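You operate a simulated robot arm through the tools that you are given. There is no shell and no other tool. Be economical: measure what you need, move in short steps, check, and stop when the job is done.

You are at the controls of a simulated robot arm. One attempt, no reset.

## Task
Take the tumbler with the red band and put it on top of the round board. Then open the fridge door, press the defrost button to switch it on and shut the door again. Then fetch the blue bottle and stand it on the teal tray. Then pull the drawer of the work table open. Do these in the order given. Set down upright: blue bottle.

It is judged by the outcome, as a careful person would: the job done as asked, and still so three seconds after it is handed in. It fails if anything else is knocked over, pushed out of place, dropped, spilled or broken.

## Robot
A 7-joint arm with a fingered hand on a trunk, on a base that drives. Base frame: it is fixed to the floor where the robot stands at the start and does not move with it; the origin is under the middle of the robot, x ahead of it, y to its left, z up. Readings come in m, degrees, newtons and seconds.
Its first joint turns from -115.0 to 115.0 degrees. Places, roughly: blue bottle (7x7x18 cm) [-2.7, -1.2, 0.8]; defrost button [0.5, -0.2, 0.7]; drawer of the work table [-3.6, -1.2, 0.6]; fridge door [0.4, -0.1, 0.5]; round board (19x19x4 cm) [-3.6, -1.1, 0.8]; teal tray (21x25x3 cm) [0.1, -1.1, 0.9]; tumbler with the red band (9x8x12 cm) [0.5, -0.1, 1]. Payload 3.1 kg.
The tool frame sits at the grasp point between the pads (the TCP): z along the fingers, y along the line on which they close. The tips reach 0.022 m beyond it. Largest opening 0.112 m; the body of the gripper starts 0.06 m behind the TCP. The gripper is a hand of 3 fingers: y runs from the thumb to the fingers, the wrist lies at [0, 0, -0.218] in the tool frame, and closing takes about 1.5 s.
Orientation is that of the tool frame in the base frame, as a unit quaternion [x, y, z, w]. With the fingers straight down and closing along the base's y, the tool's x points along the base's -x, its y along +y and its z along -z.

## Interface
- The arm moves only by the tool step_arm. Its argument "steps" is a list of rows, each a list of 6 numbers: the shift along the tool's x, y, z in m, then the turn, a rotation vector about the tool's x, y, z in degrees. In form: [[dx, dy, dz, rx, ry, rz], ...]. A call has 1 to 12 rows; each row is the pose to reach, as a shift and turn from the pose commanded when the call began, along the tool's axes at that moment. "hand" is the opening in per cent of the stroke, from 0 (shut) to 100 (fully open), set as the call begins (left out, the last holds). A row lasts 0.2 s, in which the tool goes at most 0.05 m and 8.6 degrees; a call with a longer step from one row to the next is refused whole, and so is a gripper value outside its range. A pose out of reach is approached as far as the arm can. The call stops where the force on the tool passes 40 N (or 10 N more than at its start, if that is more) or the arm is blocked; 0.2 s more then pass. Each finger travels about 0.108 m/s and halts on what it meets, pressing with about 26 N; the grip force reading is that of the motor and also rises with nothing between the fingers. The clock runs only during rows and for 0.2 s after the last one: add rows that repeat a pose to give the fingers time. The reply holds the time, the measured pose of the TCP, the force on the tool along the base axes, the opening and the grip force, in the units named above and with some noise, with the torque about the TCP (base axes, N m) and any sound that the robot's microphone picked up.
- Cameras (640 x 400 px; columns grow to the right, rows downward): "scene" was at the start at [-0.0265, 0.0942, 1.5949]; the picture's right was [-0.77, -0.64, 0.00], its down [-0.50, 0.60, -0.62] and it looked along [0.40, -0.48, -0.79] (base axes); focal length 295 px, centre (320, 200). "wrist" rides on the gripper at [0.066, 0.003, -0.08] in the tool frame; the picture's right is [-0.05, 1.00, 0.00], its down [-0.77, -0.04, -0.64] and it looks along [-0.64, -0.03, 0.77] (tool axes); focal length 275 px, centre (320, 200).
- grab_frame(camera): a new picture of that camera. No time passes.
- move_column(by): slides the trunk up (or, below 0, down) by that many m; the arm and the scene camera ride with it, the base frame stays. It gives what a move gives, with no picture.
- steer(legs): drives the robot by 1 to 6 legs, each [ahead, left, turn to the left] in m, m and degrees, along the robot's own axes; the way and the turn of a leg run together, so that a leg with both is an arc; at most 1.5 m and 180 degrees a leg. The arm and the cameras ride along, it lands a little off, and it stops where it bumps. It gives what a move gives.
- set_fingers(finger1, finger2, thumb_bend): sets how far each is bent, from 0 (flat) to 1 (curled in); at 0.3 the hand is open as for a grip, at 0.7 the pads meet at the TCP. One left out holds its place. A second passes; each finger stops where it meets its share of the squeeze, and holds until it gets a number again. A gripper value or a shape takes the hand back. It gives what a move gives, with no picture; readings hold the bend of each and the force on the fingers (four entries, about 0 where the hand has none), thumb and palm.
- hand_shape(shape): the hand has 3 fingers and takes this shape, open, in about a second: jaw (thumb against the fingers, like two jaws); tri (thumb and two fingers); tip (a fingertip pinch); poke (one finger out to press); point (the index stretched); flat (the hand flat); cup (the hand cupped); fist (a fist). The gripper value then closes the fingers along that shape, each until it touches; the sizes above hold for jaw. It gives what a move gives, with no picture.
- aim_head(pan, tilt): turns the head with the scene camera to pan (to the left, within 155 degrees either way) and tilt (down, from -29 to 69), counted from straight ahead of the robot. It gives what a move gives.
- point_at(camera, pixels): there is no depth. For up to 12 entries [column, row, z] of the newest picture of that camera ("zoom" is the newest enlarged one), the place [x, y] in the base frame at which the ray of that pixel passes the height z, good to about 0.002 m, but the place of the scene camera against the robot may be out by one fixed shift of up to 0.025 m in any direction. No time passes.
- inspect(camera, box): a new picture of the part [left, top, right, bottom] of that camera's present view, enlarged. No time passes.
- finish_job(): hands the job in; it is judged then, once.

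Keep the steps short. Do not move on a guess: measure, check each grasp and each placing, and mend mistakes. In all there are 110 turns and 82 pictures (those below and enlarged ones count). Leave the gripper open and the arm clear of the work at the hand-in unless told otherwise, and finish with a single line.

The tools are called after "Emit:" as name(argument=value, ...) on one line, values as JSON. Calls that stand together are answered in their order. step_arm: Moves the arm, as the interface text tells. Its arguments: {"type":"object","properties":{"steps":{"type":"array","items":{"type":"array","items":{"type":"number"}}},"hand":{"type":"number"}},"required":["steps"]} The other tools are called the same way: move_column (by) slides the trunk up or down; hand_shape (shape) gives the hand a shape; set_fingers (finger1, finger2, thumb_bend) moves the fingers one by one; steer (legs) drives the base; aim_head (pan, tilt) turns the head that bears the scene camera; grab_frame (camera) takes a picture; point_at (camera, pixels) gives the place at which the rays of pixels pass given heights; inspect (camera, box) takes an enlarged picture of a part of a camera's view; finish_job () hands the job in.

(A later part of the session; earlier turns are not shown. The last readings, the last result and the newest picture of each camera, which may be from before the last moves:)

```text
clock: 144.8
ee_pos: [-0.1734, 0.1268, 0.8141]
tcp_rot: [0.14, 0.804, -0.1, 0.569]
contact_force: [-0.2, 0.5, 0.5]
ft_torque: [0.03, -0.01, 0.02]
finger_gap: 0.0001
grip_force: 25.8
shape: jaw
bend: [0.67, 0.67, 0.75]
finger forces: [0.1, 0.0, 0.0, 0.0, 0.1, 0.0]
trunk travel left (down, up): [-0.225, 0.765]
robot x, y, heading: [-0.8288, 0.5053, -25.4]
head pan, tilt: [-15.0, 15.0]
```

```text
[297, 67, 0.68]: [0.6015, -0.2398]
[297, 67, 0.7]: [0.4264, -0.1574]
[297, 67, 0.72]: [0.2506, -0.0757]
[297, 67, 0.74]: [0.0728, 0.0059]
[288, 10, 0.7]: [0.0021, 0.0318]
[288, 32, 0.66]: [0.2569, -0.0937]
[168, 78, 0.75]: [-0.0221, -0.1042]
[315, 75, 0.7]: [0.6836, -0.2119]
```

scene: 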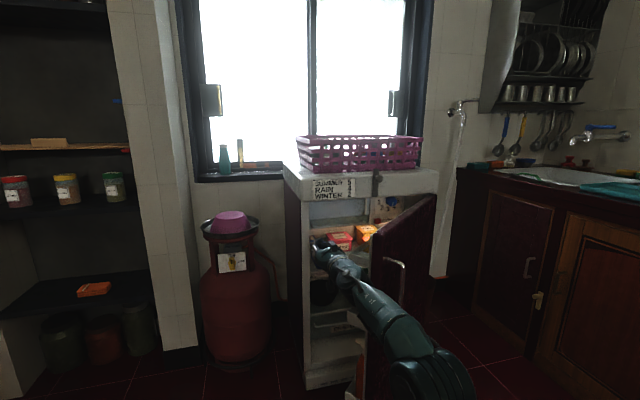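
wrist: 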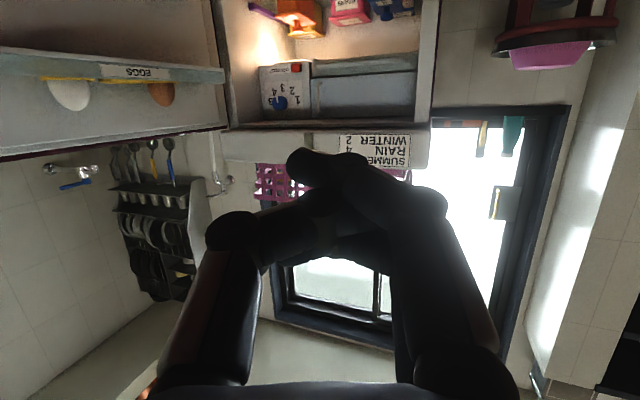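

Button ≈ (0.50,-0.19,0.69). I lower the trunk 9 cm and drive 0.42 m in along the heading, then look again.

Emit:
move_column(by=-0.09)

Emit:
steer(legs=[[0.42, 0, 0]])

Emit:
grab_frame(camera="wrist")

```text
clock: 146.0
ee_pos: [-0.1734, 0.1272, 0.7253]
tcp_rot: [0.141, 0.804, -0.101, 0.569]
contact_force: [0.5, 0.2, -0.1]
ft_torque: [0.03, 0.0, 0.02]
finger_gap: 0.0
grip_force: 25.9
shape: jaw
bend: [0.67, 0.67, 0.75]
finger forces: [0.1, 0.1, 0.0, 0.1, 0.1, 0.0]
trunk travel left (down, up): [-0.135, 0.855]
robot x, y, heading: [-0.8265, 0.5097, -25.2]
head pan, tilt: [-15.0, 15.0]
```

```text
clock: 148.6
ee_pos: [0.2079, -0.0542, 0.7236]
tcp_rot: [0.14, 0.804, -0.1, 0.57]
contact_force: [-0.2, 0.4, -0.8]
ft_torque: [0.01, 0.0, 0.01]
finger_gap: 0.0
grip_force: 26.2
shape: jaw
bend: [0.67, 0.67, 0.75]
finger forces: [0.0, 0.1, 0.1, 0.1, 0.1, 0.1]
trunk travel left (down, up): [-0.135, 0.855]
robot x, y, heading: [-0.445, 0.3267, -25.3]
head pan, tilt: [-15.0, 15.0]
```

```text
24 pictures are left
```

wrist: 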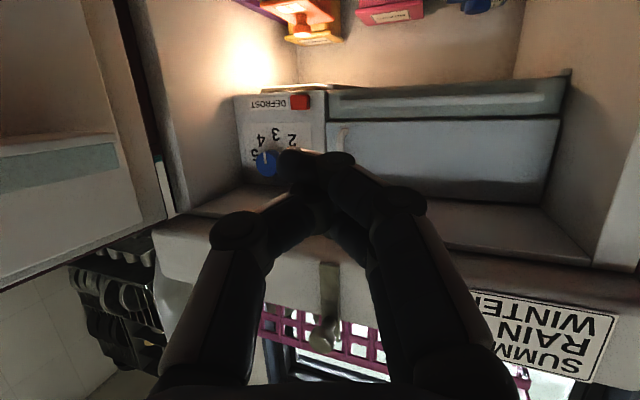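

Button now at wrist (300,102). Measuring its ray; also the box knob at (300,30).

Emit:
point_at(camera="wrist", pixels=[[300, 102, 0.68], [300, 102, 0.69], [300, 102, 0.7], [300, 102, 0.71], [300, 102, 0.72], [300, 30, 0.66], [300, 30, 0.64], [310, 102, 0.7], [290, 102, 0.7]])

```text
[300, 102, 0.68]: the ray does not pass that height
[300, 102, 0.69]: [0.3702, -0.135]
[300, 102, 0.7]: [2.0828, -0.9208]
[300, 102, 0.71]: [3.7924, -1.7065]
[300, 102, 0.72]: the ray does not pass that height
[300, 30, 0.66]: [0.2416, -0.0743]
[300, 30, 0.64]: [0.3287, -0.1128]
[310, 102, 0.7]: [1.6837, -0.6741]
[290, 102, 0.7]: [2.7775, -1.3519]
```

Button ≈ (0.50,-0.195,0.691); the box knob is only z≈0.62, so clear. I drive 10 cm ahead and bring the fingertips in line, 10 cm short of it.

Emit:
steer(legs=[[0.1, 0, 0]])

Emit:
step_arm(steps=[[-0.015, -0.008, 0.033, 0, 0, 0], [-0.03, -0.016, 0.066, 0, 0, 0], [-0.043, -0.023, 0.099, 0, 0, 0], [-0.043, -0.023, 0.099, 0, 0, 0]])

Emit:
grab_frame(camera="wrist")

```text
clock: 149.8
ee_pos: [0.2976, -0.0972, 0.7246]
tcp_rot: [0.14, 0.804, -0.101, 0.569]
contact_force: [-0.1, 0.1, 0.2]
ft_torque: [0.0, -0.01, -0.02]
finger_gap: 0.0
grip_force: 25.9
shape: jaw
bend: [0.67, 0.67, 0.75]
finger forces: [0.0, 0.0, 0.0, 0.0, 0.0, 0.0]
trunk travel left (down, up): [-0.135, 0.855]
robot x, y, heading: [-0.3591, 0.2855, -25.4]
head pan, tilt: [-15.0, 15.0]
```

```text
clock: 150.8
ee_pos: [0.3375, -0.1265, 0.7161]
tcp_rot: [0.14, 0.804, -0.1, 0.569]
contact_force: [0.4, 0.1, -0.2]
ft_torque: [-0.02, 0.02, 0.01]
finger_gap: 0.0
grip_force: 26.3
shape: jaw
bend: [0.67, 0.67, 0.75]
finger forces: [0.1, 0.0, 0.0, 0.0, 0.0, 0.1]
out of reach, approached as far as the arm can: row 2, 3, 4
trunk travel left (down, up): [-0.135, 0.855]
robot x, y, heading: [-0.3564, 0.2845, -25.4]
head pan, tilt: [-15.0, 15.0]
```

```text
23 pictures are left
```

wrist: 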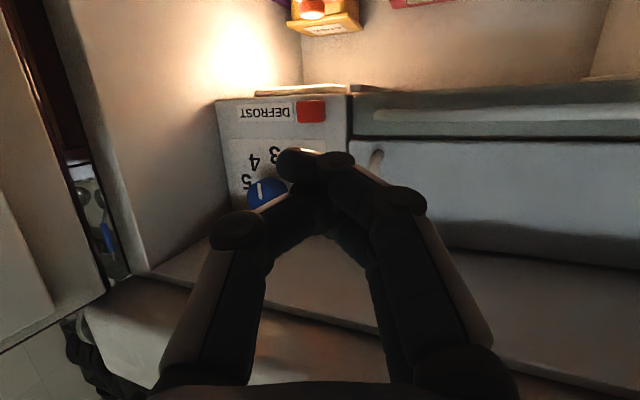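

Out of arm reach by a bit. I retract the hand 12 cm and then bring the base 0.2 m closer.

Emit:
step_arm(steps=[[0.0, 0, -0.04, 0, 0, 0], [0.0, 0, -0.08, 0, 0, 0], [0.0, 0, -0.12, 0, 0, 0], [0.0, 0, -0.16, 0, 0, 0], [0, 0, -0.18, 0, 0, 0]])

```text
clock: 152.0
ee_pos: [0.177, -0.0686, 0.776]
tcp_rot: [0.141, 0.804, -0.101, 0.568]
contact_force: [0.5, 0.1, -1.0]
ft_torque: [-0.01, -0.02, -0.02]
finger_gap: 0.0001
grip_force: 26.3
shape: jaw
bend: [0.67, 0.67, 0.75]
finger forces: [0.0, 0.0, 0.0, 0.1, 0.1, 0.0]
trunk travel left (down, up): [-0.135, 0.855]
robot x, y, heading: [-0.356, 0.2854, -25.4]
head pan, tilt: [-15.0, 15.0]
```

Hand at (0.177,-0.069,0.776). Driving 0.2 m ahead takes it to about (0.36,-0.155), still short of the panel.

Emit:
steer(legs=[[0.2, 0, 0]])

```text
clock: 153.6
ee_pos: [0.3593, -0.156, 0.7752]
tcp_rot: [0.139, 0.804, -0.1, 0.569]
contact_force: [-0.1, -0.2, -0.2]
ft_torque: [-0.04, 0.01, 0.03]
finger_gap: 0.0001
grip_force: 25.9
shape: jaw
bend: [0.67, 0.67, 0.75]
finger forces: [0.1, 0.0, 0.0, 0.0, 0.0, 0.0]
trunk travel left (down, up): [-0.135, 0.855]
robot x, y, heading: [-0.1753, 0.1941, -25.3]
head pan, tilt: [-15.0, 15.0]
```

Moving the fingertips to 6 cm before the button, then a look.

Emit:
step_arm(steps=[[0.02, 0.006, 0.02, 0, 0, 0], [0.031, 0.012, 0.045, 0, 0, 0], [0.031, 0.012, 0.07, 0, 0, 0], [0.031, 0.012, 0.083, 0, 0, 0], [0.031, 0.012, 0.083, 0, 0, 0]])

Emit:
grab_frame(camera="wrist")

```text
clock: 154.8
ee_pos: [0.4293, -0.167, 0.7186]
tcp_rot: [0.14, 0.804, -0.101, 0.569]
contact_force: [0.8, 0.4, 0.6]
ft_torque: [0.0, -0.02, 0.02]
finger_gap: 0.0002
grip_force: 26.1
shape: jaw
bend: [0.67, 0.67, 0.75]
finger forces: [0.0, 0.0, 0.0, 0.0, 0.1, 0.0]
trunk travel left (down, up): [-0.135, 0.855]
robot x, y, heading: [-0.1768, 0.1933, -25.2]
head pan, tilt: [-15.0, 15.0]
```

```text
22 pictures are left
```

wrist: 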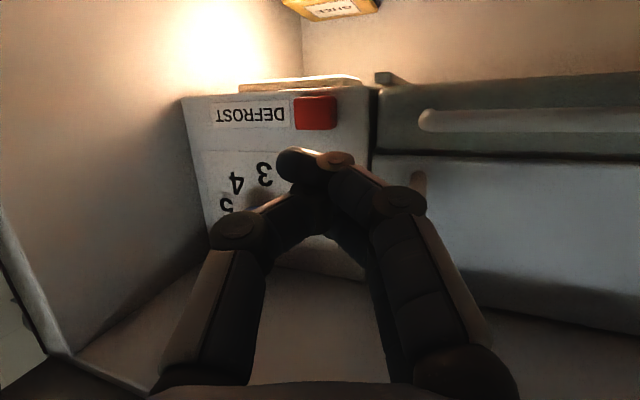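

The axis of the fingers meets the button about 6 cm ahead. I advance slowly and press until force or a click.

Emit:
step_arm(steps=[[0, -0.001, 0.02, 0, 0, 0], [0, -0.002, 0.038, 0, 0, 0], [0, -0.002, 0.048, 0, 0, 0], [0, -0.002, 0.053, 0, 0, 0], [0, -0.002, 0.057, 0, 0, 0], [0, -0.002, 0.06, 0, 0, 0], [0, -0.002, 0.063, 0, 0, 0], [0, -0.002, 0.066, 0, 0, 0]])

```text
clock: 156.6
ee_pos: [0.4852, -0.1905, 0.6968]
tcp_rot: [0.14, 0.804, -0.1, 0.569]
contact_force: [-0.4, -0.6, -0.1]
ft_torque: [0.02, -0.01, 0.0]
finger_gap: 0.0001
grip_force: 25.9
shape: jaw
bend: [0.67, 0.67, 0.75]
finger forces: [0.0, 0.0, 0.1, 0.0, 0.0, 0.0]
trunk travel left (down, up): [-0.135, 0.855]
robot x, y, heading: [-0.1748, 0.1983, -25.3]
head pan, tilt: [-15.0, 15.0]
```

No contact yet; a picture costs little here, so I check before pressing on.

Emit:
grab_frame(camera="wrist")

```text
21 pictures are left
```

wrist: 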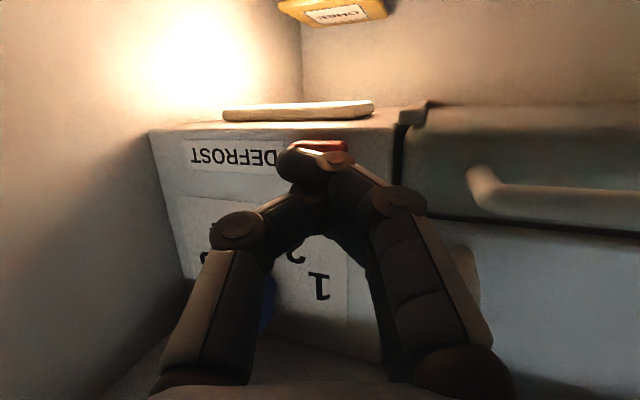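

The tips cover the button with about 8 mm left. Pressing on in 3 mm rows.

Emit:
step_arm(steps=[[0, 0, 0.003, 0, 0, 0], [0, 0, 0.006, 0, 0, 0], [0, 0, 0.009, 0, 0, 0], [0, 0, 0.012, 0, 0, 0], [0, 0, 0.015, 0, 0, 0], [0, 0, 0.018, 0, 0, 0]])

```text
clock: 158.0
ee_pos: [0.5019, -0.1959, 0.6914]
tcp_rot: [0.14, 0.804, -0.101, 0.57]
contact_force: [-2.2, 0.7, 1.9]
ft_torque: [0.02, -0.01, 0.06]
finger_gap: 0.0
grip_force: 25.9
shape: jaw
bend: [0.67, 0.67, 0.75]
finger forces: [0.0, 0.0, 0.0, 0.0, 0.0, 0.0]
trunk travel left (down, up): [-0.135, 0.855]
robot x, y, heading: [-0.1738, 0.2001, -25.5]
head pan, tilt: [-15.0, 15.0]
heard: click
```

A click. I retract along the same line and check the button.

Emit:
step_arm(steps=[[0, 0, -0.02, 0, 0, 0], [0, 0, -0.045, 0, 0, 0], [0, 0, -0.075, 0, 0, 0], [0, 0, -0.1, 0, 0, 0], [0, 0, -0.1, 0, 0, 0]])

Emit:
inspect(camera="wrist", box=[160, 40, 420, 200])

```text
clock: 159.2
ee_pos: [0.411, -0.1637, 0.7238]
tcp_rot: [0.139, 0.804, -0.1, 0.569]
contact_force: [0.0, 0.1, 0.6]
ft_torque: [0.01, 0.01, -0.01]
finger_gap: 0.0
grip_force: 25.6
shape: jaw
bend: [0.67, 0.67, 0.75]
finger forces: [0.1, 0.1, 0.0, 0.0, 0.1, 0.0]
trunk travel left (down, up): [-0.135, 0.855]
robot x, y, heading: [-0.1777, 0.1969, -25.2]
head pan, tilt: [-15.0, 15.0]
```

```text
2.46 times, centred on (290, 120) of wrist
```

zoom: 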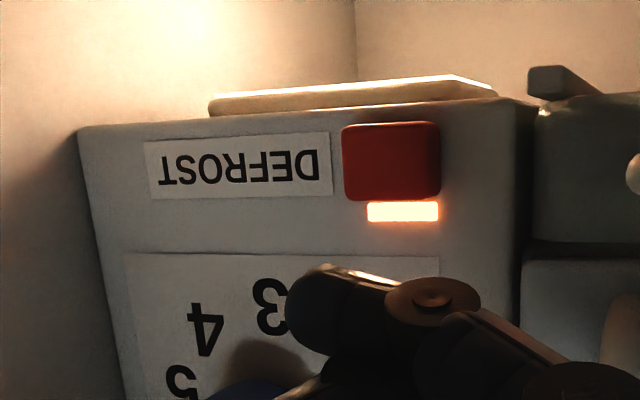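

The lamp beside the button is lit — defrost is on. Now I back straight out, turn to heading 0, and go round to the outer side of the door.

Emit:
steer(legs=[[-0.75, 0, 0], [0, 0, 25.2], [-0.12, 0, 0], [0, -0.91, 0]])

Emit:
grab_frame(camera="scene")

```text
clock: 169.7
ee_pos: [-0.2927, -0.4695, 0.7233]
tcp_rot: [-0.036, 0.816, 0.024, 0.577]
contact_force: [-0.3, 0.1, -0.3]
ft_torque: [-0.02, -0.01, -0.01]
finger_gap: 0.0002
grip_force: 26.0
shape: jaw
bend: [0.67, 0.67, 0.75]
finger forces: [0.0, 0.0, 0.0, 0.1, 0.0, 0.1]
trunk travel left (down, up): [-0.135, 0.855]
robot x, y, heading: [-0.9768, -0.3886, -0.4]
head pan, tilt: [-15.0, 15.0]
```

```text
19 pictures are left
```

scene: 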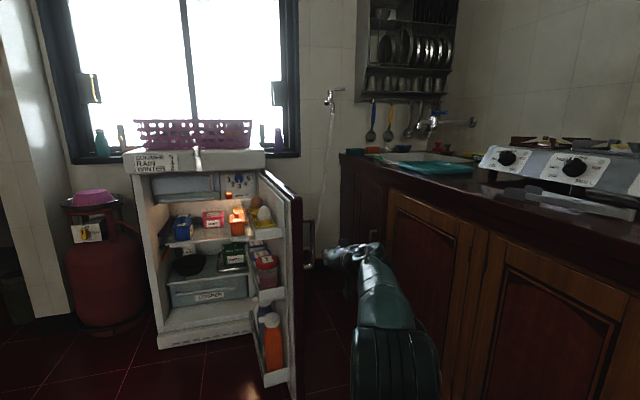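

Door's outer face is left of the hand. I go forward 0.2 m, then sweep the door closed along its arc to about 25°.

Emit:
steer(legs=[[0.2, 0, 0], [0.073, 0.2, 0], [0.043, 0.103, 0], [0.066, 0.088, 0]])

Emit:
grab_frame(camera="scene")

```text
clock: 171.2
ee_pos: [-0.1221, -0.4739, 0.7228]
tcp_rot: [-0.036, 0.817, 0.024, 0.574]
contact_force: [-11.4, -3.4, 0.8]
ft_torque: [0.02, -0.11, -0.1]
finger_gap: 0.0
grip_force: 26.1
shape: jaw
bend: [0.69, 0.72, 0.77]
finger forces: [3.6, 15.4, 0.0, 0.0, 0.1, 0.1]
trunk travel left (down, up): [-0.135, 0.855]
robot x, y, heading: [-0.8044, -0.3907, -0.5]
head pan, tilt: [-15.0, 15.0]
stopped in leg 1: the force on the tool passed its limit (the readings are from after the stop); the commanded pose is now the measured one
```

```text
18 pictures are left
```

scene: 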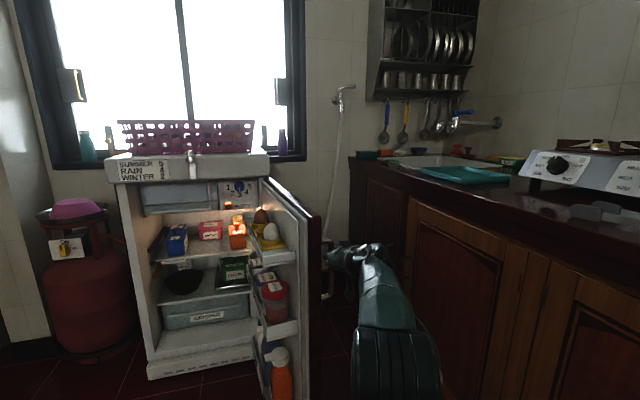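

The fingertips met the handle (door slightly past 90°). I back off, go 7 cm right, then forward past the handle.

Emit:
steer(legs=[[-0.06, 0, 0], [0, -0.075, 0], [0.13, 0, 0]])

```text
clock: 173.8
ee_pos: [-0.0488, -0.5474, 0.7216]
tcp_rot: [-0.038, 0.818, 0.026, 0.573]
contact_force: [0.1, -0.1, 0.2]
ft_torque: [-0.03, 0.0, 0.03]
finger_gap: 0.0
grip_force: 25.9
shape: jaw
bend: [0.68, 0.7, 0.77]
finger forces: [0.1, 0.0, 0.0, 0.0, 0.1, 0.0]
trunk travel left (down, up): [-0.135, 0.855]
robot x, y, heading: [-0.7284, -0.4698, -0.4]
head pan, tilt: [-15.0, 15.0]
```

Clear beside the door now. Sweeping left along the closing arc.

Emit:
steer(legs=[[0.01, 0.15, 0], [0.02, 0.127, 0], [0.043, 0.103, 0], [0.066, 0.088, 0]])

Emit:
grab_frame(camera="scene")

```text
clock: 177.6
ee_pos: [0.0977, -0.085, 0.7218]
tcp_rot: [-0.036, 0.818, 0.024, 0.574]
contact_force: [0.0, 0.7, -0.1]
ft_torque: [0.02, 0.04, 0.0]
finger_gap: 0.0
grip_force: 26.5
shape: jaw
bend: [0.68, 0.7, 0.77]
finger forces: [0.0, 0.0, 0.0, 0.1, 0.0, 0.0]
trunk travel left (down, up): [-0.135, 0.855]
robot x, y, heading: [-0.5849, -0.0019, -0.5]
head pan, tilt: [-15.0, 15.0]
```

```text
17 pictures are left
```

scene: 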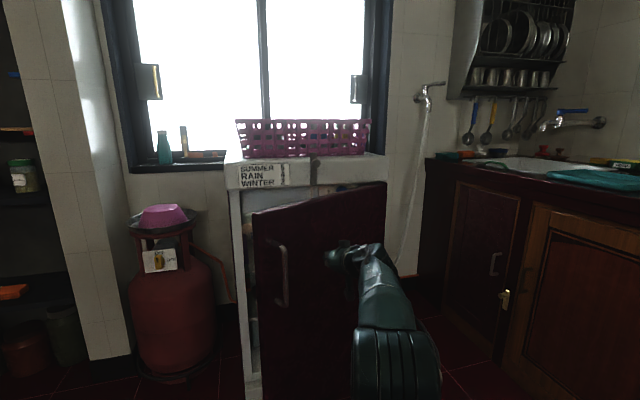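

Door is at about 30°. Continuing forward gently to nearly shut.

Emit:
steer(legs=[[0.08, 0.07, 0], [0.114, 0.046, 0]])

Emit:
step_arm(steps=[[-0.005, 0, 0.015, 0, 0, 0], [-0.01, 0, 0.03, 0, 0, 0], [-0.015, 0, 0.042, 0, 0, 0], [-0.018, 0, 0.052, 0, 0, 0], [-0.021, 0, 0.062, 0, 0, 0], [-0.024, 0, 0.07, 0, 0, 0], [-0.027, 0, 0.078, 0, 0, 0]])

Emit:
grab_frame(camera="scene")

```text
clock: 179.6
ee_pos: [0.2921, 0.0296, 0.7209]
tcp_rot: [-0.036, 0.818, 0.025, 0.574]
contact_force: [0.1, 0.6, -0.1]
ft_torque: [0.03, -0.01, 0.01]
finger_gap: 0.0001
grip_force: 25.6
shape: jaw
bend: [0.68, 0.7, 0.77]
finger forces: [0.0, 0.0, 0.0, 0.0, 0.0, 0.0]
trunk travel left (down, up): [-0.135, 0.855]
robot x, y, heading: [-0.3907, 0.1139, -0.5]
head pan, tilt: [-15.0, 15.0]
```

```text
clock: 180.7
ee_pos: [0.3465, 0.0368, 0.7213]
tcp_rot: [-0.037, 0.819, 0.026, 0.572]
contact_force: [-23.8, 3.2, 0.5]
ft_torque: [-0.01, -0.11, -0.43]
finger_gap: 0.0001
grip_force: 25.9
shape: jaw
bend: [0.71, 0.75, 0.78]
finger forces: [8.1, 23.0, 0.0, 0.1, 0.0, 0.0]
trunk travel left (down, up): [-0.135, 0.855]
robot x, y, heading: [-0.394, 0.1145, -0.6]
head pan, tilt: [-15.0, 15.0]
stopped in row 5: the force on the tool passed its limit (the readings are from after the stop); the commanded pose is now the measured one
```

```text
16 pictures are left
```

scene: 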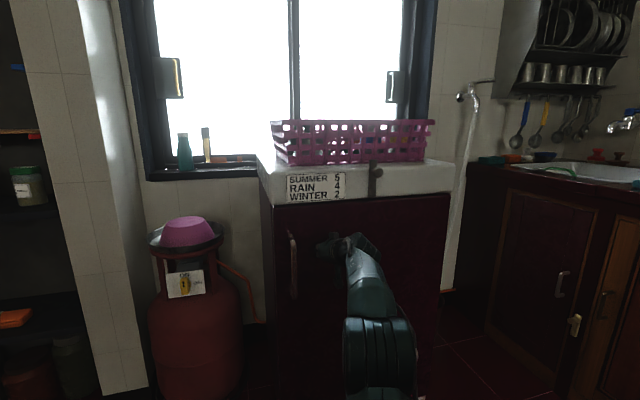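

Resisting at 24 N with the door flush: shut. I zoom to confirm.

Emit:
inspect(camera="scene", box=[250, 150, 450, 300])

Emit:
steer(legs=[[-0.4, 0, 0]])

```text
2.67 times, centred on (350, 225) of scene
```

zoom: 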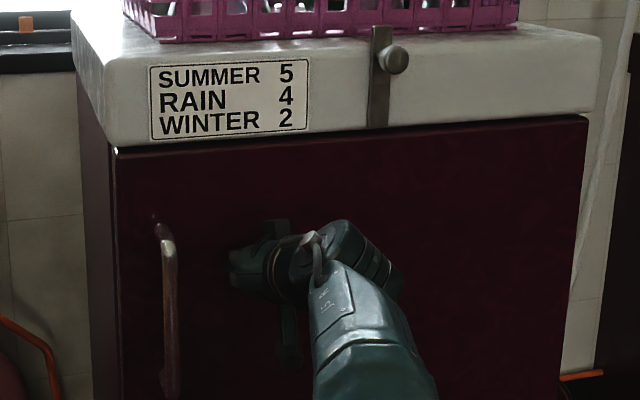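

```text
clock: 183.2
ee_pos: [-0.0518, 0.0421, 0.7172]
tcp_rot: [-0.039, 0.82, 0.028, 0.57]
contact_force: [-0.5, 0.1, 0.3]
ft_torque: [-0.04, -0.01, 0.01]
finger_gap: 0.0002
grip_force: 26.1
shape: jaw
bend: [0.68, 0.7, 0.77]
finger forces: [0.0, 0.0, 0.1, 0.0, 0.0, 0.1]
trunk travel left (down, up): [-0.135, 0.855]
robot x, y, heading: [-0.7873, 0.1184, -0.5]
head pan, tilt: [-15.0, 15.0]
```

The door is shut flush. Next the blue bottle: I drive back to x≈-2.67, face the rack, raise the trunk 0.12 and look.

Emit:
steer(legs=[[-1.4, 0, 0], [-0.48, 0, 0], [0, 0, -89.5]])

Emit:
move_column(by=0.12)

Emit:
aim_head(pan=0, tilt=15)

Emit:
step_arm(hand=100, steps=[[0, 0, 0, 0, 0, 0], [0, 0, 0, 0, 0, 0], [0, 0, 0, 0, 0, 0], [0, 0, 0, 0, 0, 0], [0, 0, 0, 0, 0, 0], [0, 0, 0, 0, 0, 0]])

Emit:
grab_frame(camera="wrist")

Emit:
grab_frame(camera="scene")

```text
clock: 196.4
ee_pos: [-2.7403, -0.5857, 0.7178]
tcp_rot: [0.556, 0.605, -0.386, 0.421]
contact_force: [-0.5, 0.0, -0.5]
ft_torque: [-0.02, -0.02, 0.03]
finger_gap: 0.0
grip_force: 25.5
shape: jaw
bend: [0.68, 0.7, 0.77]
finger forces: [0.1, 0.0, 0.0, 0.0, 0.0, 0.0]
trunk travel left (down, up): [-0.135, 0.855]
robot x, y, heading: [-2.6579, 0.1505, -91.0]
head pan, tilt: [-15.0, 15.0]
```

```text
clock: 197.9
ee_pos: [-2.7405, -0.5853, 0.8391]
tcp_rot: [0.556, 0.605, -0.386, 0.421]
contact_force: [-0.1, 0.4, -0.4]
ft_torque: [0.03, 0.0, 0.01]
finger_gap: 0.0
grip_force: 26.4
shape: jaw
bend: [0.68, 0.7, 0.77]
finger forces: [0.0, 0.0, 0.0, 0.1, 0.0, 0.0]
trunk travel left (down, up): [-0.255, 0.735]
robot x, y, heading: [-2.6611, 0.1538, -91.2]
head pan, tilt: [-15.0, 15.0]
```

```text
clock: 198.7
ee_pos: [-2.741, -0.5858, 0.8383]
tcp_rot: [0.556, 0.605, -0.385, 0.421]
contact_force: [0.9, 0.7, 0.6]
ft_torque: [0.03, 0.04, -0.01]
finger_gap: 0.0001
grip_force: 25.4
shape: jaw
bend: [0.68, 0.7, 0.77]
finger forces: [0.0, 0.0, 0.0, 0.0, 0.1, 0.0]
trunk travel left (down, up): [-0.255, 0.735]
robot x, y, heading: [-2.6573, 0.1543, -91.0]
head pan, tilt: [0.0, 15.0]
```

```text
clock: 200.1
ee_pos: [-2.7396, -0.5854, 0.838]
tcp_rot: [0.556, 0.604, -0.386, 0.421]
contact_force: [0.4, 0.6, -0.2]
ft_torque: [0.0, 0.0, -0.01]
finger_gap: 0.112
grip_force: 0.0
shape: jaw
bend: [0.3, 0.3, 0.3]
finger forces: [0.0, 0.1, 0.1, 0.1, 0.0, 0.1]
trunk travel left (down, up): [-0.255, 0.735]
robot x, y, heading: [-2.6593, 0.157, -90.9]
head pan, tilt: [0.0, 15.0]
```

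```text
14 pictures are left
```

wrist: 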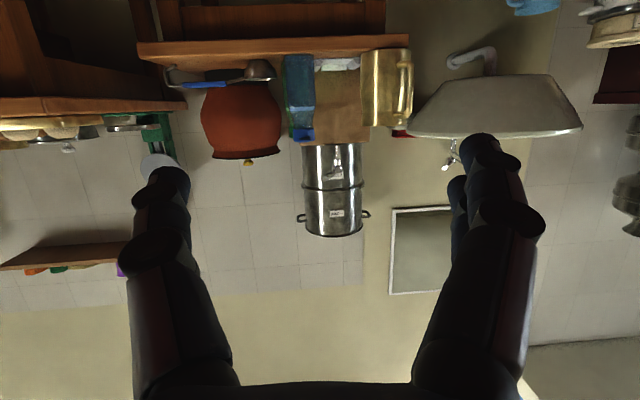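

```text
13 pictures are left
```

scene: 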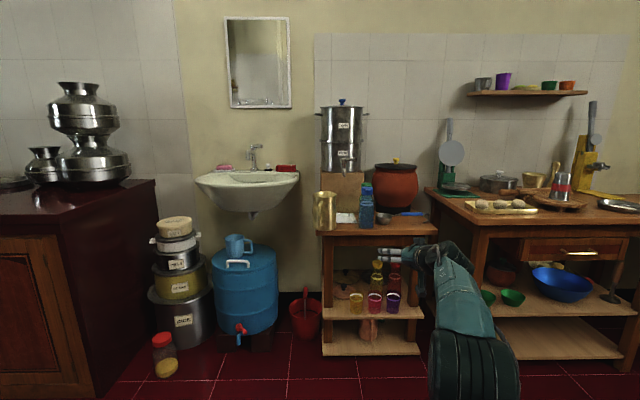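

The blue bottle: wrist base (300,56), cap top (303,138); scene base (367,228). Measuring.

Emit:
point_at(camera="wrist", pixels=[[300, 56, 0.7], [300, 56, 0.72], [300, 56, 0.74], [303, 138, 0.88], [303, 138, 0.9], [303, 138, 0.92], [285, 70, 0.72], [314, 70, 0.72], [362, 68, 0.72], [275, 72, 0.72]])

Emit:
point_at(camera="scene", pixels=[[367, 228, 0.7], [367, 228, 0.72], [367, 228, 0.74], [367, 184, 0.9], [350, 235, 0.72], [325, 230, 0.72]])

```text
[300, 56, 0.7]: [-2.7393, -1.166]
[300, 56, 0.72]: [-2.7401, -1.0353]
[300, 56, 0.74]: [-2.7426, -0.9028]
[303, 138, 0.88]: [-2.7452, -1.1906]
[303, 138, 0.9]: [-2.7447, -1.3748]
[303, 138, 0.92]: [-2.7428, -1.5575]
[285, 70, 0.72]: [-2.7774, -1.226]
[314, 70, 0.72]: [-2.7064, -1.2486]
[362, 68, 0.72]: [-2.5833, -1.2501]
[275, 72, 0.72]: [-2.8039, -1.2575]
```

```text
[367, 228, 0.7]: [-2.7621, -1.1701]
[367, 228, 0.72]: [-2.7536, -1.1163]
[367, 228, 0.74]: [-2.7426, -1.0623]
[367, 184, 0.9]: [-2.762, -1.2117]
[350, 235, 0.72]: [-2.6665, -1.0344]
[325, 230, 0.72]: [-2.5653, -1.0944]
```

Bottle: centre ≈ (-2.742,-1.185), base z 0.70, top 0.88. I drive 0.42 m ahead, lower to grip height 0.80, and check alignment.

Emit:
steer(legs=[[0.42, 0, 0]])

Emit:
move_column(by=-0.035)

Emit:
grab_frame(camera="wrist")

```text
clock: 202.7
ee_pos: [-2.751, -1.0062, 0.8377]
tcp_rot: [0.557, 0.603, -0.387, 0.42]
contact_force: [-1.1, 0.4, 0.3]
ft_torque: [0.02, 0.02, -0.01]
finger_gap: 0.1119
grip_force: 0.1
shape: jaw
bend: [0.3, 0.3, 0.3]
finger forces: [0.0, 0.0, 0.0, 0.0, 0.0, 0.0]
trunk travel left (down, up): [-0.255, 0.735]
robot x, y, heading: [-2.6704, -0.2656, -91.0]
head pan, tilt: [0.0, 15.0]
```

```text
clock: 203.4
ee_pos: [-2.7513, -1.0066, 0.8032]
tcp_rot: [0.556, 0.604, -0.387, 0.42]
contact_force: [0.2, 0.2, -0.9]
ft_torque: [-0.01, 0.02, -0.02]
finger_gap: 0.1121
grip_force: 0.2
shape: jaw
bend: [0.3, 0.3, 0.3]
finger forces: [0.0, 0.0, 0.0, 0.1, 0.0, 0.1]
trunk travel left (down, up): [-0.22, 0.77]
robot x, y, heading: [-2.6645, -0.2651, -91.1]
head pan, tilt: [0.0, 15.0]
```

```text
12 pictures are left
```

wrist: 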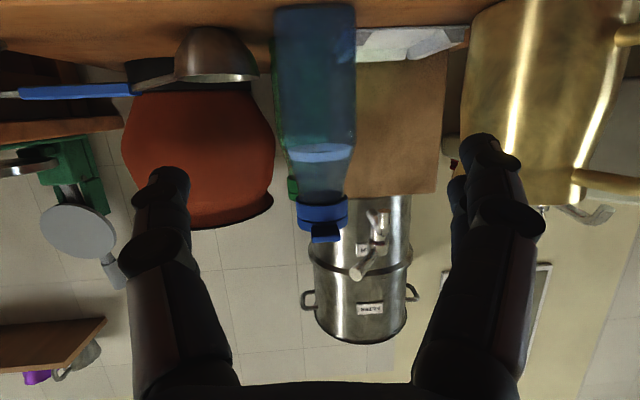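

The bottle lies between the fingers (columns 275–357). I drive 0.165 m ahead with 1.3 cm left to keep it centred, then close.

Emit:
steer(legs=[[0.165, 0.014, 0]])

Emit:
grab_frame(camera="wrist")

```text
clock: 204.9
ee_pos: [-2.7396, -1.1718, 0.803]
tcp_rot: [0.555, 0.604, -0.386, 0.421]
contact_force: [-0.9, 0.5, 0.7]
ft_torque: [-0.02, -0.03, 0.0]
finger_gap: 0.1117
grip_force: 0.0
shape: jaw
bend: [0.3, 0.3, 0.3]
finger forces: [0.0, 0.0, 0.0, 0.0, 0.0, 0.1]
trunk travel left (down, up): [-0.22, 0.77]
robot x, y, heading: [-2.6585, -0.4319, -91.0]
head pan, tilt: [0.0, 15.0]
```

```text
11 pictures are left
```

wrist: 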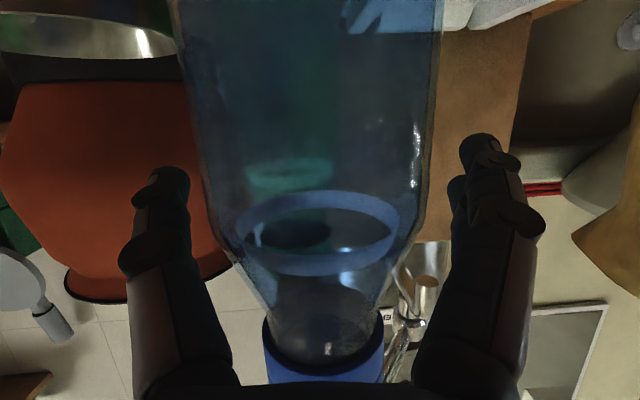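

Centred. Closing the fingers on the bottle.

Emit:
step_arm(hand=0, steps=[[0, 0, -0.005, 0, 0, 0], [0, 0, -0.008, 0, 0, 0], [0, 0, -0.008, 0, 0, 0], [0, 0, -0.008, 0, 0, 0], [0, 0, -0.008, 0, 0, 0], [0, 0, -0.008, 0, 0, 0], [0, 0, -0.008, 0, 0, 0], [0, 0, -0.008, 0, 0, 0]])

```text
clock: 206.7
ee_pos: [-2.7404, -1.1626, 0.8058]
tcp_rot: [0.556, 0.604, -0.386, 0.42]
contact_force: [0.0, -1.3, 1.1]
ft_torque: [-0.05, -0.05, -0.04]
finger_gap: 0.0593
grip_force: 25.6
shape: jaw
bend: [0.72, 0.73, 0.7]
finger forces: [11.6, 11.7, 0.0, 0.0, 23.5, 0.0]
trunk travel left (down, up): [-0.22, 0.77]
robot x, y, heading: [-2.6556, -0.4285, -91.4]
head pan, tilt: [0.0, 15.0]
```

Gripped evenly (gap 59 mm, 11.6/11.7/23.5 N). I lift 6 cm with the trunk and back away.

Emit:
move_column(by=0.06)

Emit:
steer(legs=[[-0.5, 0, 0]])

Emit:
grab_frame(camera="scene")

```text
clock: 207.7
ee_pos: [-2.7397, -1.1639, 0.8643]
tcp_rot: [0.556, 0.604, -0.386, 0.42]
contact_force: [0.0, 0.5, -1.4]
ft_torque: [-0.02, 0.0, 0.01]
finger_gap: 0.0595
grip_force: 26.1
shape: jaw
bend: [0.72, 0.73, 0.7]
finger forces: [11.6, 11.8, 0.1, 0.0, 23.5, 0.0]
trunk travel left (down, up): [-0.28, 0.71]
robot x, y, heading: [-2.6558, -0.4322, -91.4]
head pan, tilt: [0.0, 15.0]
```

```text
clock: 210.6
ee_pos: [-2.7344, -0.6652, 0.8653]
tcp_rot: [0.558, 0.602, -0.388, 0.419]
contact_force: [-0.3, -0.2, -1.4]
ft_torque: [-0.06, -0.01, -0.01]
finger_gap: 0.0592
grip_force: 25.7
shape: jaw
bend: [0.72, 0.73, 0.7]
finger forces: [11.6, 11.8, 0.0, 0.1, 23.5, 0.1]
trunk travel left (down, up): [-0.28, 0.71]
robot x, y, heading: [-2.6421, 0.0663, -91.6]
head pan, tilt: [0.0, 15.0]
```

```text
10 pictures are left
```

scene: 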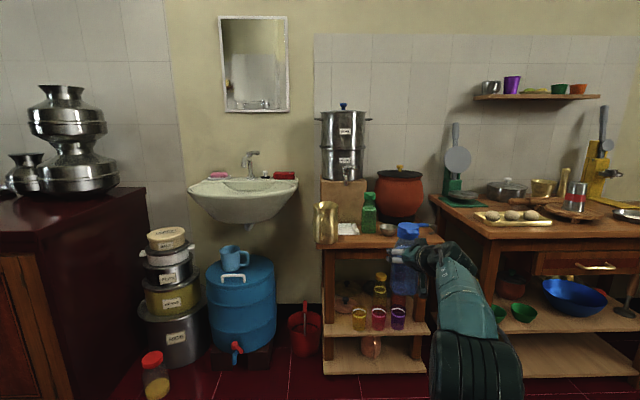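

The bottle is held upright and the neighbours stand. I raise the trunk 0.25 and drive along to the counter by the teal tray, turning to heading -70°.

Emit:
move_column(by=0.25)

Emit:
steer(legs=[[-0.1, 0, 0], [0, 1.5, 0], [0, 0.9, 0], [0, 0, 21.6]])

Emit:
aim_head(pan=0, tilt=35)

Emit:
grab_frame(camera="scene")

```text
clock: 213.2
ee_pos: [-2.7344, -0.6649, 1.1142]
tcp_rot: [0.559, 0.602, -0.387, 0.419]
contact_force: [0.5, -0.9, -0.8]
ft_torque: [-0.03, -0.02, -0.01]
finger_gap: 0.0591
grip_force: 26.2
shape: jaw
bend: [0.72, 0.73, 0.7]
finger forces: [11.6, 11.8, 0.0, 0.0, 23.4, 0.0]
trunk travel left (down, up): [-0.53, 0.46]
robot x, y, heading: [-2.6413, 0.069, -91.5]
head pan, tilt: [0.0, 15.0]
```

```text
clock: 226.9
ee_pos: [-0.0475, -0.5983, 1.1149]
tcp_rot: [0.432, 0.698, -0.3, 0.486]
contact_force: [0.0, 0.1, -2.1]
ft_torque: [0.0, -0.02, 0.01]
finger_gap: 0.0594
grip_force: 26.3
shape: jaw
bend: [0.72, 0.73, 0.7]
finger forces: [11.6, 11.7, 0.0, 0.1, 23.5, 0.0]
trunk travel left (down, up): [-0.53, 0.46]
robot x, y, heading: [-0.2373, 0.1113, -69.5]
head pan, tilt: [0.0, 15.0]
```

```text
clock: 227.7
ee_pos: [-0.0466, -0.5994, 1.1152]
tcp_rot: [0.433, 0.698, -0.3, 0.485]
contact_force: [-0.3, 0.0, -1.4]
ft_torque: [0.02, 0.0, 0.03]
finger_gap: 0.0595
grip_force: 25.2
shape: jaw
bend: [0.72, 0.73, 0.7]
finger forces: [11.6, 11.7, 0.0, 0.1, 23.5, 0.0]
trunk travel left (down, up): [-0.53, 0.46]
robot x, y, heading: [-0.2416, 0.1119, -69.1]
head pan, tilt: [0.0, 35.0]
```

```text
9 pictures are left
```

scene: 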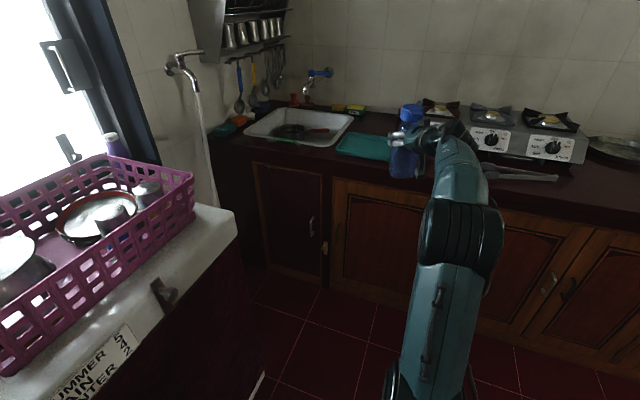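

The teal tray shows at (337–395,132–161). I measure its corners and the counter's front edge.

Emit:
point_at(camera="scene", pixels=[[337, 153, 0.87], [353, 132, 0.87], [387, 160, 0.87], [337, 153, 0.9], [353, 132, 0.9], [387, 160, 0.9], [330, 178, 0.86], [400, 190, 0.86]])

```text
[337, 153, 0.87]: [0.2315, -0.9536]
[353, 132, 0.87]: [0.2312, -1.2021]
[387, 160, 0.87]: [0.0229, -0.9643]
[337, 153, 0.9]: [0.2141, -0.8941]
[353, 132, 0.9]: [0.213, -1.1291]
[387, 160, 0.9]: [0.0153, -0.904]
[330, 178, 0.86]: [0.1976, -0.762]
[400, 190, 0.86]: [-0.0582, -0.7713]
```

Tray centre ≈ (0.13,-1.07), rim z≈0.87. A straight drive of 0.5 m brings the bottle above it; I drive, lower 8 cm and check.

Emit:
steer(legs=[[0.5, 0, 0]])

Emit:
move_column(by=-0.08)

Emit:
inspect(camera="scene", box=[280, 80, 480, 220])

```text
clock: 230.7
ee_pos: [0.1311, -1.0656, 1.1153]
tcp_rot: [0.431, 0.699, -0.299, 0.486]
contact_force: [0.8, -0.3, -1.3]
ft_torque: [0.0, -0.02, 0.01]
finger_gap: 0.0593
grip_force: 26.5
shape: jaw
bend: [0.72, 0.73, 0.7]
finger forces: [11.5, 11.7, 0.0, 0.1, 23.6, 0.0]
trunk travel left (down, up): [-0.53, 0.46]
robot x, y, heading: [-0.0592, -0.3559, -69.4]
head pan, tilt: [0.0, 35.0]
```

```text
clock: 231.8
ee_pos: [0.1326, -1.0657, 1.0352]
tcp_rot: [0.431, 0.699, -0.299, 0.486]
contact_force: [0.1, -0.3, -1.9]
ft_torque: [0.01, 0.0, -0.01]
finger_gap: 0.0593
grip_force: 26.7
shape: jaw
bend: [0.72, 0.73, 0.7]
finger forces: [11.6, 11.7, 0.0, 0.1, 23.4, 0.0]
trunk travel left (down, up): [-0.45, 0.54]
robot x, y, heading: [-0.0615, -0.3576, -69.3]
head pan, tilt: [0.0, 35.0]
```

```text
2.86 times, centred on (380, 150) of scene
```

zoom: 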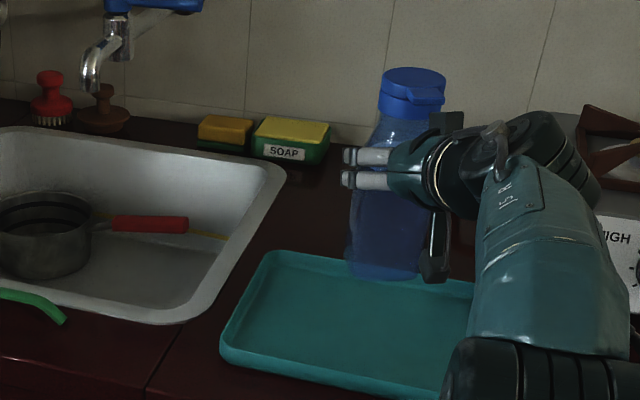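

The bottle hangs over the tray's middle, about 7–8 cm up. I lower 5 cm with the trunk, then feel down with the arm.

Emit:
move_column(by=-0.05)

Emit:
step_arm(steps=[[0.0047, 0, 0.0018, 0, 0, 0], [0.0094, 0, 0.0035, 0, 0, 0], [0.0131, 0, 0.0049, 0, 0, 0], [0.0159, 0, 0.0059, 0, 0, 0], [0.0187, 0, 0.007, 0, 0, 0], [0.0216, 0, 0.008, 0, 0, 0], [0.0244, 0, 0.0091, 0, 0, 0]])

```text
clock: 232.7
ee_pos: [0.1313, -1.0644, 0.9858]
tcp_rot: [0.431, 0.699, -0.299, 0.486]
contact_force: [0.5, -0.1, -1.8]
ft_torque: [0.01, 0.01, -0.01]
finger_gap: 0.0591
grip_force: 26.3
shape: jaw
bend: [0.72, 0.73, 0.7]
finger forces: [11.5, 11.7, 0.0, 0.0, 23.6, 0.1]
trunk travel left (down, up): [-0.4, 0.59]
robot x, y, heading: [-0.0593, -0.3526, -69.2]
head pan, tilt: [0.0, 35.0]
```

```text
clock: 234.3
ee_pos: [0.131, -1.064, 0.96]
tcp_rot: [0.432, 0.699, -0.299, 0.486]
contact_force: [0.4, 0.4, 0.1]
ft_torque: [0.06, -0.04, -0.02]
finger_gap: 0.0595
grip_force: 26.7
shape: jaw
bend: [0.72, 0.73, 0.7]
finger forces: [11.7, 11.7, 0.0, 0.0, 23.6, 0.0]
trunk travel left (down, up): [-0.4, 0.59]
robot x, y, heading: [-0.0633, -0.3556, -69.2]
head pan, tilt: [0.0, 35.0]
```

No clear contact yet at TCP 0.960; continuing in 2 mm rows.

Emit:
step_arm(steps=[[0.0019, 0, 0.0007, 0, 0, 0], [0.0038, 0, 0.0014, 0, 0, 0], [0.0056, 0, 0.0021, 0, 0, 0], [0.0075, 0, 0.0028, 0, 0, 0], [0.0094, 0, 0.0035, 0, 0, 0]])

```text
clock: 235.5
ee_pos: [0.1311, -1.0617, 0.955]
tcp_rot: [0.429, 0.696, -0.303, 0.489]
contact_force: [3.8, -9.0, 35.7]
ft_torque: [-0.41, -0.4, -0.03]
finger_gap: 0.0594
grip_force: 26.1
shape: jaw
bend: [0.72, 0.73, 0.7]
finger forces: [12.1, 15.6, 0.1, 0.0, 25.1, 0.1]
trunk travel left (down, up): [-0.4, 0.59]
robot x, y, heading: [-0.0638, -0.3539, -69.4]
head pan, tilt: [0.0, 35.0]
```

Contact (36 N). I ease up 5 mm of command, then look at the residual force.

Emit:
step_arm(steps=[[-0.0028, 0, -0.001, 0, 0, 0], [-0.0047, 0, -0.0018, 0, 0, 0], [-0.0047, 0, -0.0018, 0, 0, 0]])

Emit:
inspect(camera="scene", box=[280, 60, 480, 200])

```text
clock: 236.3
ee_pos: [0.1313, -1.0619, 0.9567]
tcp_rot: [0.431, 0.698, -0.3, 0.486]
contact_force: [1.0, -3.6, 23.5]
ft_torque: [-0.25, -0.23, 0.01]
finger_gap: 0.0593
grip_force: 26.2
shape: jaw
bend: [0.72, 0.73, 0.7]
finger forces: [12.3, 14.4, 0.1, 0.0, 24.9, 0.1]
trunk travel left (down, up): [-0.4, 0.59]
robot x, y, heading: [-0.0629, -0.3512, -69.4]
head pan, tilt: [0.0, 35.0]
```

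```text
2.86 times, centred on (380, 130) of scene
```

zoom: 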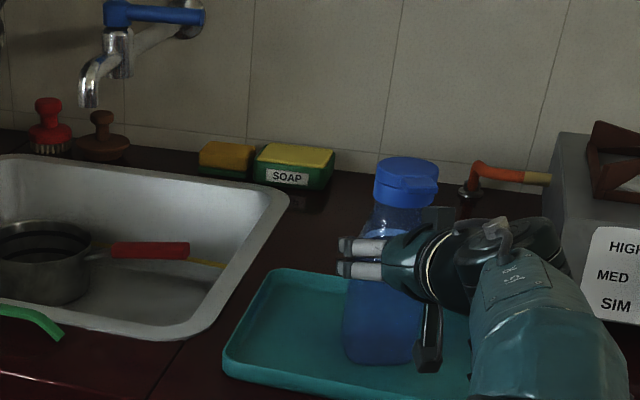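

The bottle stands in the tray, upright. I ease 2 mm more, open, and back the base straight away.

Emit:
step_arm(steps=[[-0.0019, 0, -0.0007, 0, 0, 0], [-0.0019, 0, -0.0007, 0, 0, 0]])

Emit:
step_arm(hand=100, steps=[[0, 0, 0, 0, 0, 0], [0, 0, 0, 0, 0, 0], [0, 0, 0, 0, 0, 0], [0, 0, 0, 0, 0, 0], [0, 0, 0, 0, 0, 0], [0, 0, 0, 0, 0, 0]])

Emit:
steer(legs=[[-0.45, 0, 0]])

Emit:
grab_frame(camera="scene")

```text
clock: 236.9
ee_pos: [0.1304, -1.0626, 0.9576]
tcp_rot: [0.43, 0.699, -0.299, 0.487]
contact_force: [-0.6, 0.4, 13.6]
ft_torque: [-0.16, -0.18, -0.01]
finger_gap: 0.0594
grip_force: 25.7
shape: jaw
bend: [0.72, 0.73, 0.7]
finger forces: [12.4, 13.6, 0.1, 0.0, 24.7, 0.1]
trunk travel left (down, up): [-0.4, 0.59]
robot x, y, heading: [-0.0639, -0.3562, -69.4]
head pan, tilt: [0.0, 35.0]
```

```text
clock: 238.3
ee_pos: [0.1311, -1.0657, 0.956]
tcp_rot: [0.431, 0.699, -0.299, 0.486]
contact_force: [0.4, -0.6, -0.2]
ft_torque: [0.0, -0.01, 0.02]
finger_gap: 0.1119
grip_force: 0.1
shape: jaw
bend: [0.3, 0.3, 0.3]
finger forces: [0.1, 0.0, 0.1, 0.0, 0.0, 0.1]
trunk travel left (down, up): [-0.4, 0.59]
robot x, y, heading: [-0.0672, -0.3551, -69.3]
head pan, tilt: [0.0, 35.0]
```

```text
clock: 241.1
ee_pos: [-0.0292, -0.6445, 0.9567]
tcp_rot: [0.431, 0.699, -0.299, 0.487]
contact_force: [-0.3, 0.5, 1.2]
ft_torque: [0.01, -0.01, -0.01]
finger_gap: 0.1119
grip_force: 0.1
shape: jaw
bend: [0.3, 0.3, 0.3]
finger forces: [0.0, 0.1, 0.0, 0.0, 0.1, 0.1]
trunk travel left (down, up): [-0.4, 0.59]
robot x, y, heading: [-0.2238, 0.0681, -69.4]
head pan, tilt: [0.0, 35.0]
```

```text
6 pictures are left
```

scene: 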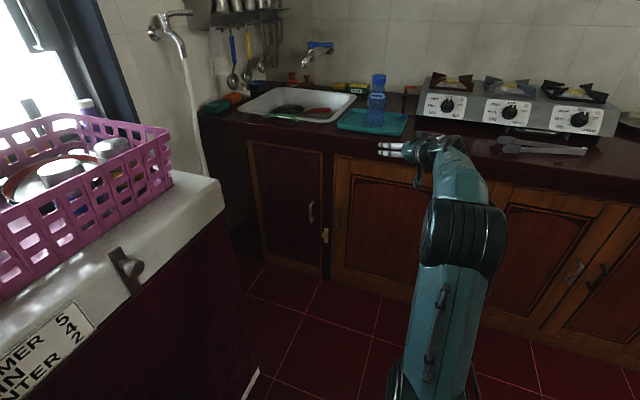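

The blue bottle stands on the teal tray. Now the drawer: I drive along to face the work table (robot x≈-3.54), keeping clear.

Emit:
steer(legs=[[-0.1, 0, 0], [0, 0, -20.6], [0, -1.5, 0], [0, -1.5, 0], [0, -0.28, 0]])

Emit:
step_arm(steps=[[0, 0, 0, 0, -7, 0], [0, 0, 0, 0, -14, 0], [0, 0, 0, 0, -20, 0], [0, 0, 0, 0, -20, 0]])

```text
clock: 258.9
ee_pos: [-3.5806, -0.6357, 0.9564]
tcp_rot: [0.542, 0.617, -0.376, 0.43]
contact_force: [-0.2, 0.4, -0.1]
ft_torque: [-0.02, -0.01, 0.0]
finger_gap: 0.1121
grip_force: 0.1
shape: jaw
bend: [0.3, 0.3, 0.3]
finger forces: [0.1, 0.0, 0.0, 0.1, 0.0, 0.0]
trunk travel left (down, up): [-0.4, 0.59]
robot x, y, heading: [-3.5318, 0.0977, -88.7]
head pan, tilt: [0.0, 35.0]
```

```text
clock: 259.9
ee_pos: [-3.5806, -0.6354, 0.9569]
tcp_rot: [0.468, 0.533, -0.465, 0.53]
contact_force: [0.9, -0.8, 0.0]
ft_torque: [-0.03, -0.01, 0.0]
finger_gap: 0.1118
grip_force: 0.1
shape: jaw
bend: [0.3, 0.3, 0.3]
finger forces: [0.0, 0.0, 0.0, 0.1, 0.0, 0.1]
trunk travel left (down, up): [-0.4, 0.59]
robot x, y, heading: [-3.5303, 0.0978, -88.4]
head pan, tilt: [0.0, 35.0]
```

Now I roll the hand 90° so the fingers close vertically on the horizontal drawer handle, lower the trunk 0.30, and look.

Emit:
step_arm(steps=[[0, 0, 0, 0, 0, 8.3], [0, 0, 0, 0, 0, 16.5], [0, 0, 0, 0, 0, 24.7], [0, 0, 0, 0, 0, 32.9], [0, 0, 0, 0, 0, 41], [0, 0, 0, 0, 0, 49.2], [0, 0, 0, 0, 0, 57.4], [0, 0, 0, 0, 0, 65.6], [0, 0, 0, 0, 0, 73.8], [0, 0, 0, 0, 0, 82], [0, 0, 0, 0, 0, 90], [0, 0, 0, 0, 0, 90]])

Emit:
move_column(by=-0.31)

Emit:
steer(legs=[[0.15, 0, 0]])

Emit:
grab_frame(camera="wrist")

```text
clock: 262.5
ee_pos: [-3.5801, -0.6361, 0.9568]
tcp_rot: [0.708, 0.045, 0.047, 0.703]
contact_force: [0.5, 0.0, -0.2]
ft_torque: [0.01, 0.01, 0.01]
finger_gap: 0.1119
grip_force: 0.0
shape: jaw
bend: [0.3, 0.3, 0.3]
finger forces: [0.0, 0.1, 0.0, 0.1, 0.0, 0.0]
trunk travel left (down, up): [-0.4, 0.59]
robot x, y, heading: [-3.5313, 0.1013, -88.3]
head pan, tilt: [0.0, 35.0]
```

```text
clock: 265.6
ee_pos: [-3.5803, -0.6364, 0.6462]
tcp_rot: [0.708, 0.045, 0.046, 0.703]
contact_force: [-0.2, 0.1, -0.2]
ft_torque: [0.01, 0.01, 0.01]
finger_gap: 0.1122
grip_force: 0.0
shape: jaw
bend: [0.3, 0.3, 0.3]
finger forces: [0.0, 0.0, 0.1, 0.0, 0.0, 0.1]
trunk travel left (down, up): [-0.09, 0.9]
robot x, y, heading: [-3.5288, 0.0997, -88.3]
head pan, tilt: [0.0, 35.0]
```

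```text
clock: 267.0
ee_pos: [-3.5758, -0.7865, 0.6469]
tcp_rot: [0.707, 0.046, 0.047, 0.704]
contact_force: [0.2, 0.1, 0.4]
ft_torque: [0.0, -0.01, 0.01]
finger_gap: 0.112
grip_force: 0.0
shape: jaw
bend: [0.3, 0.3, 0.3]
finger forces: [0.0, 0.0, 0.0, 0.0, 0.0, 0.1]
trunk travel left (down, up): [-0.09, 0.9]
robot x, y, heading: [-3.5305, -0.05, -88.6]
head pan, tilt: [0.0, 35.0]
```

```text
5 pictures are left
```

wrist: 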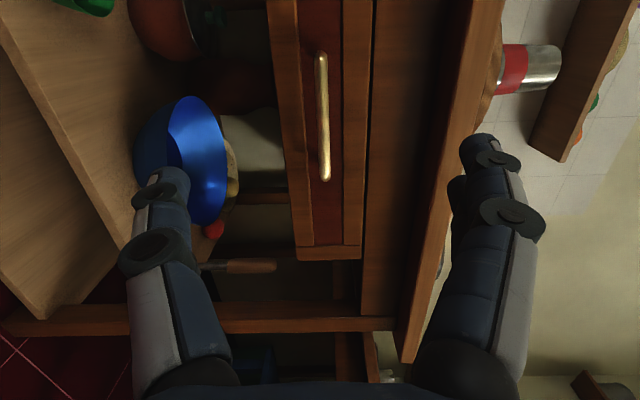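

The handle is a bar at column ≈323 (same height as the hand), rows 55–180, which puts it near (-3.61,-0.99,0.65). I drive 0.13 m ahead and 3.5 cm right and measure again.

Emit:
steer(legs=[[0.13, -0.035, 0]])

Emit:
step_arm(hand=60, steps=[[0, 0, 0, 0, 0, 0], [0, 0, 0, 0, 0, 0], [0, 0, 0, 0, 0, 0]])

Emit:
grab_frame(camera="wrist")

```text
clock: 268.3
ee_pos: [-3.6074, -0.9169, 0.6467]
tcp_rot: [0.708, 0.046, 0.047, 0.703]
contact_force: [0.6, -0.4, -0.6]
ft_torque: [0.0, -0.03, 0.0]
finger_gap: 0.1122
grip_force: 0.1
shape: jaw
bend: [0.3, 0.3, 0.3]
finger forces: [0.0, 0.1, 0.0, 0.1, 0.0, 0.1]
trunk travel left (down, up): [-0.09, 0.9]
robot x, y, heading: [-3.5585, -0.1798, -88.5]
head pan, tilt: [0.0, 35.0]
```

```text
clock: 269.1
ee_pos: [-3.6089, -0.9168, 0.6456]
tcp_rot: [0.707, 0.047, 0.047, 0.704]
contact_force: [-0.2, 0.1, 0.4]
ft_torque: [0.01, -0.03, 0.01]
finger_gap: 0.0678
grip_force: 0.0
shape: jaw
bend: [0.71, 0.71, 0.71]
finger forces: [0.0, 0.1, 0.1, 0.1, 0.1, 0.0]
trunk travel left (down, up): [-0.09, 0.9]
robot x, y, heading: [-3.5577, -0.1842, -88.5]
head pan, tilt: [0.0, 35.0]
```

```text
4 pictures are left
```

wrist: 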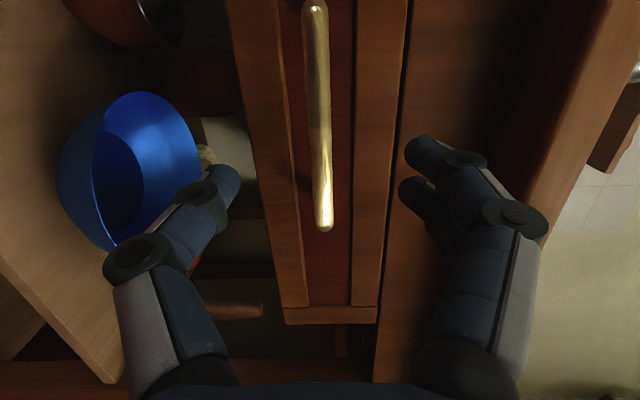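

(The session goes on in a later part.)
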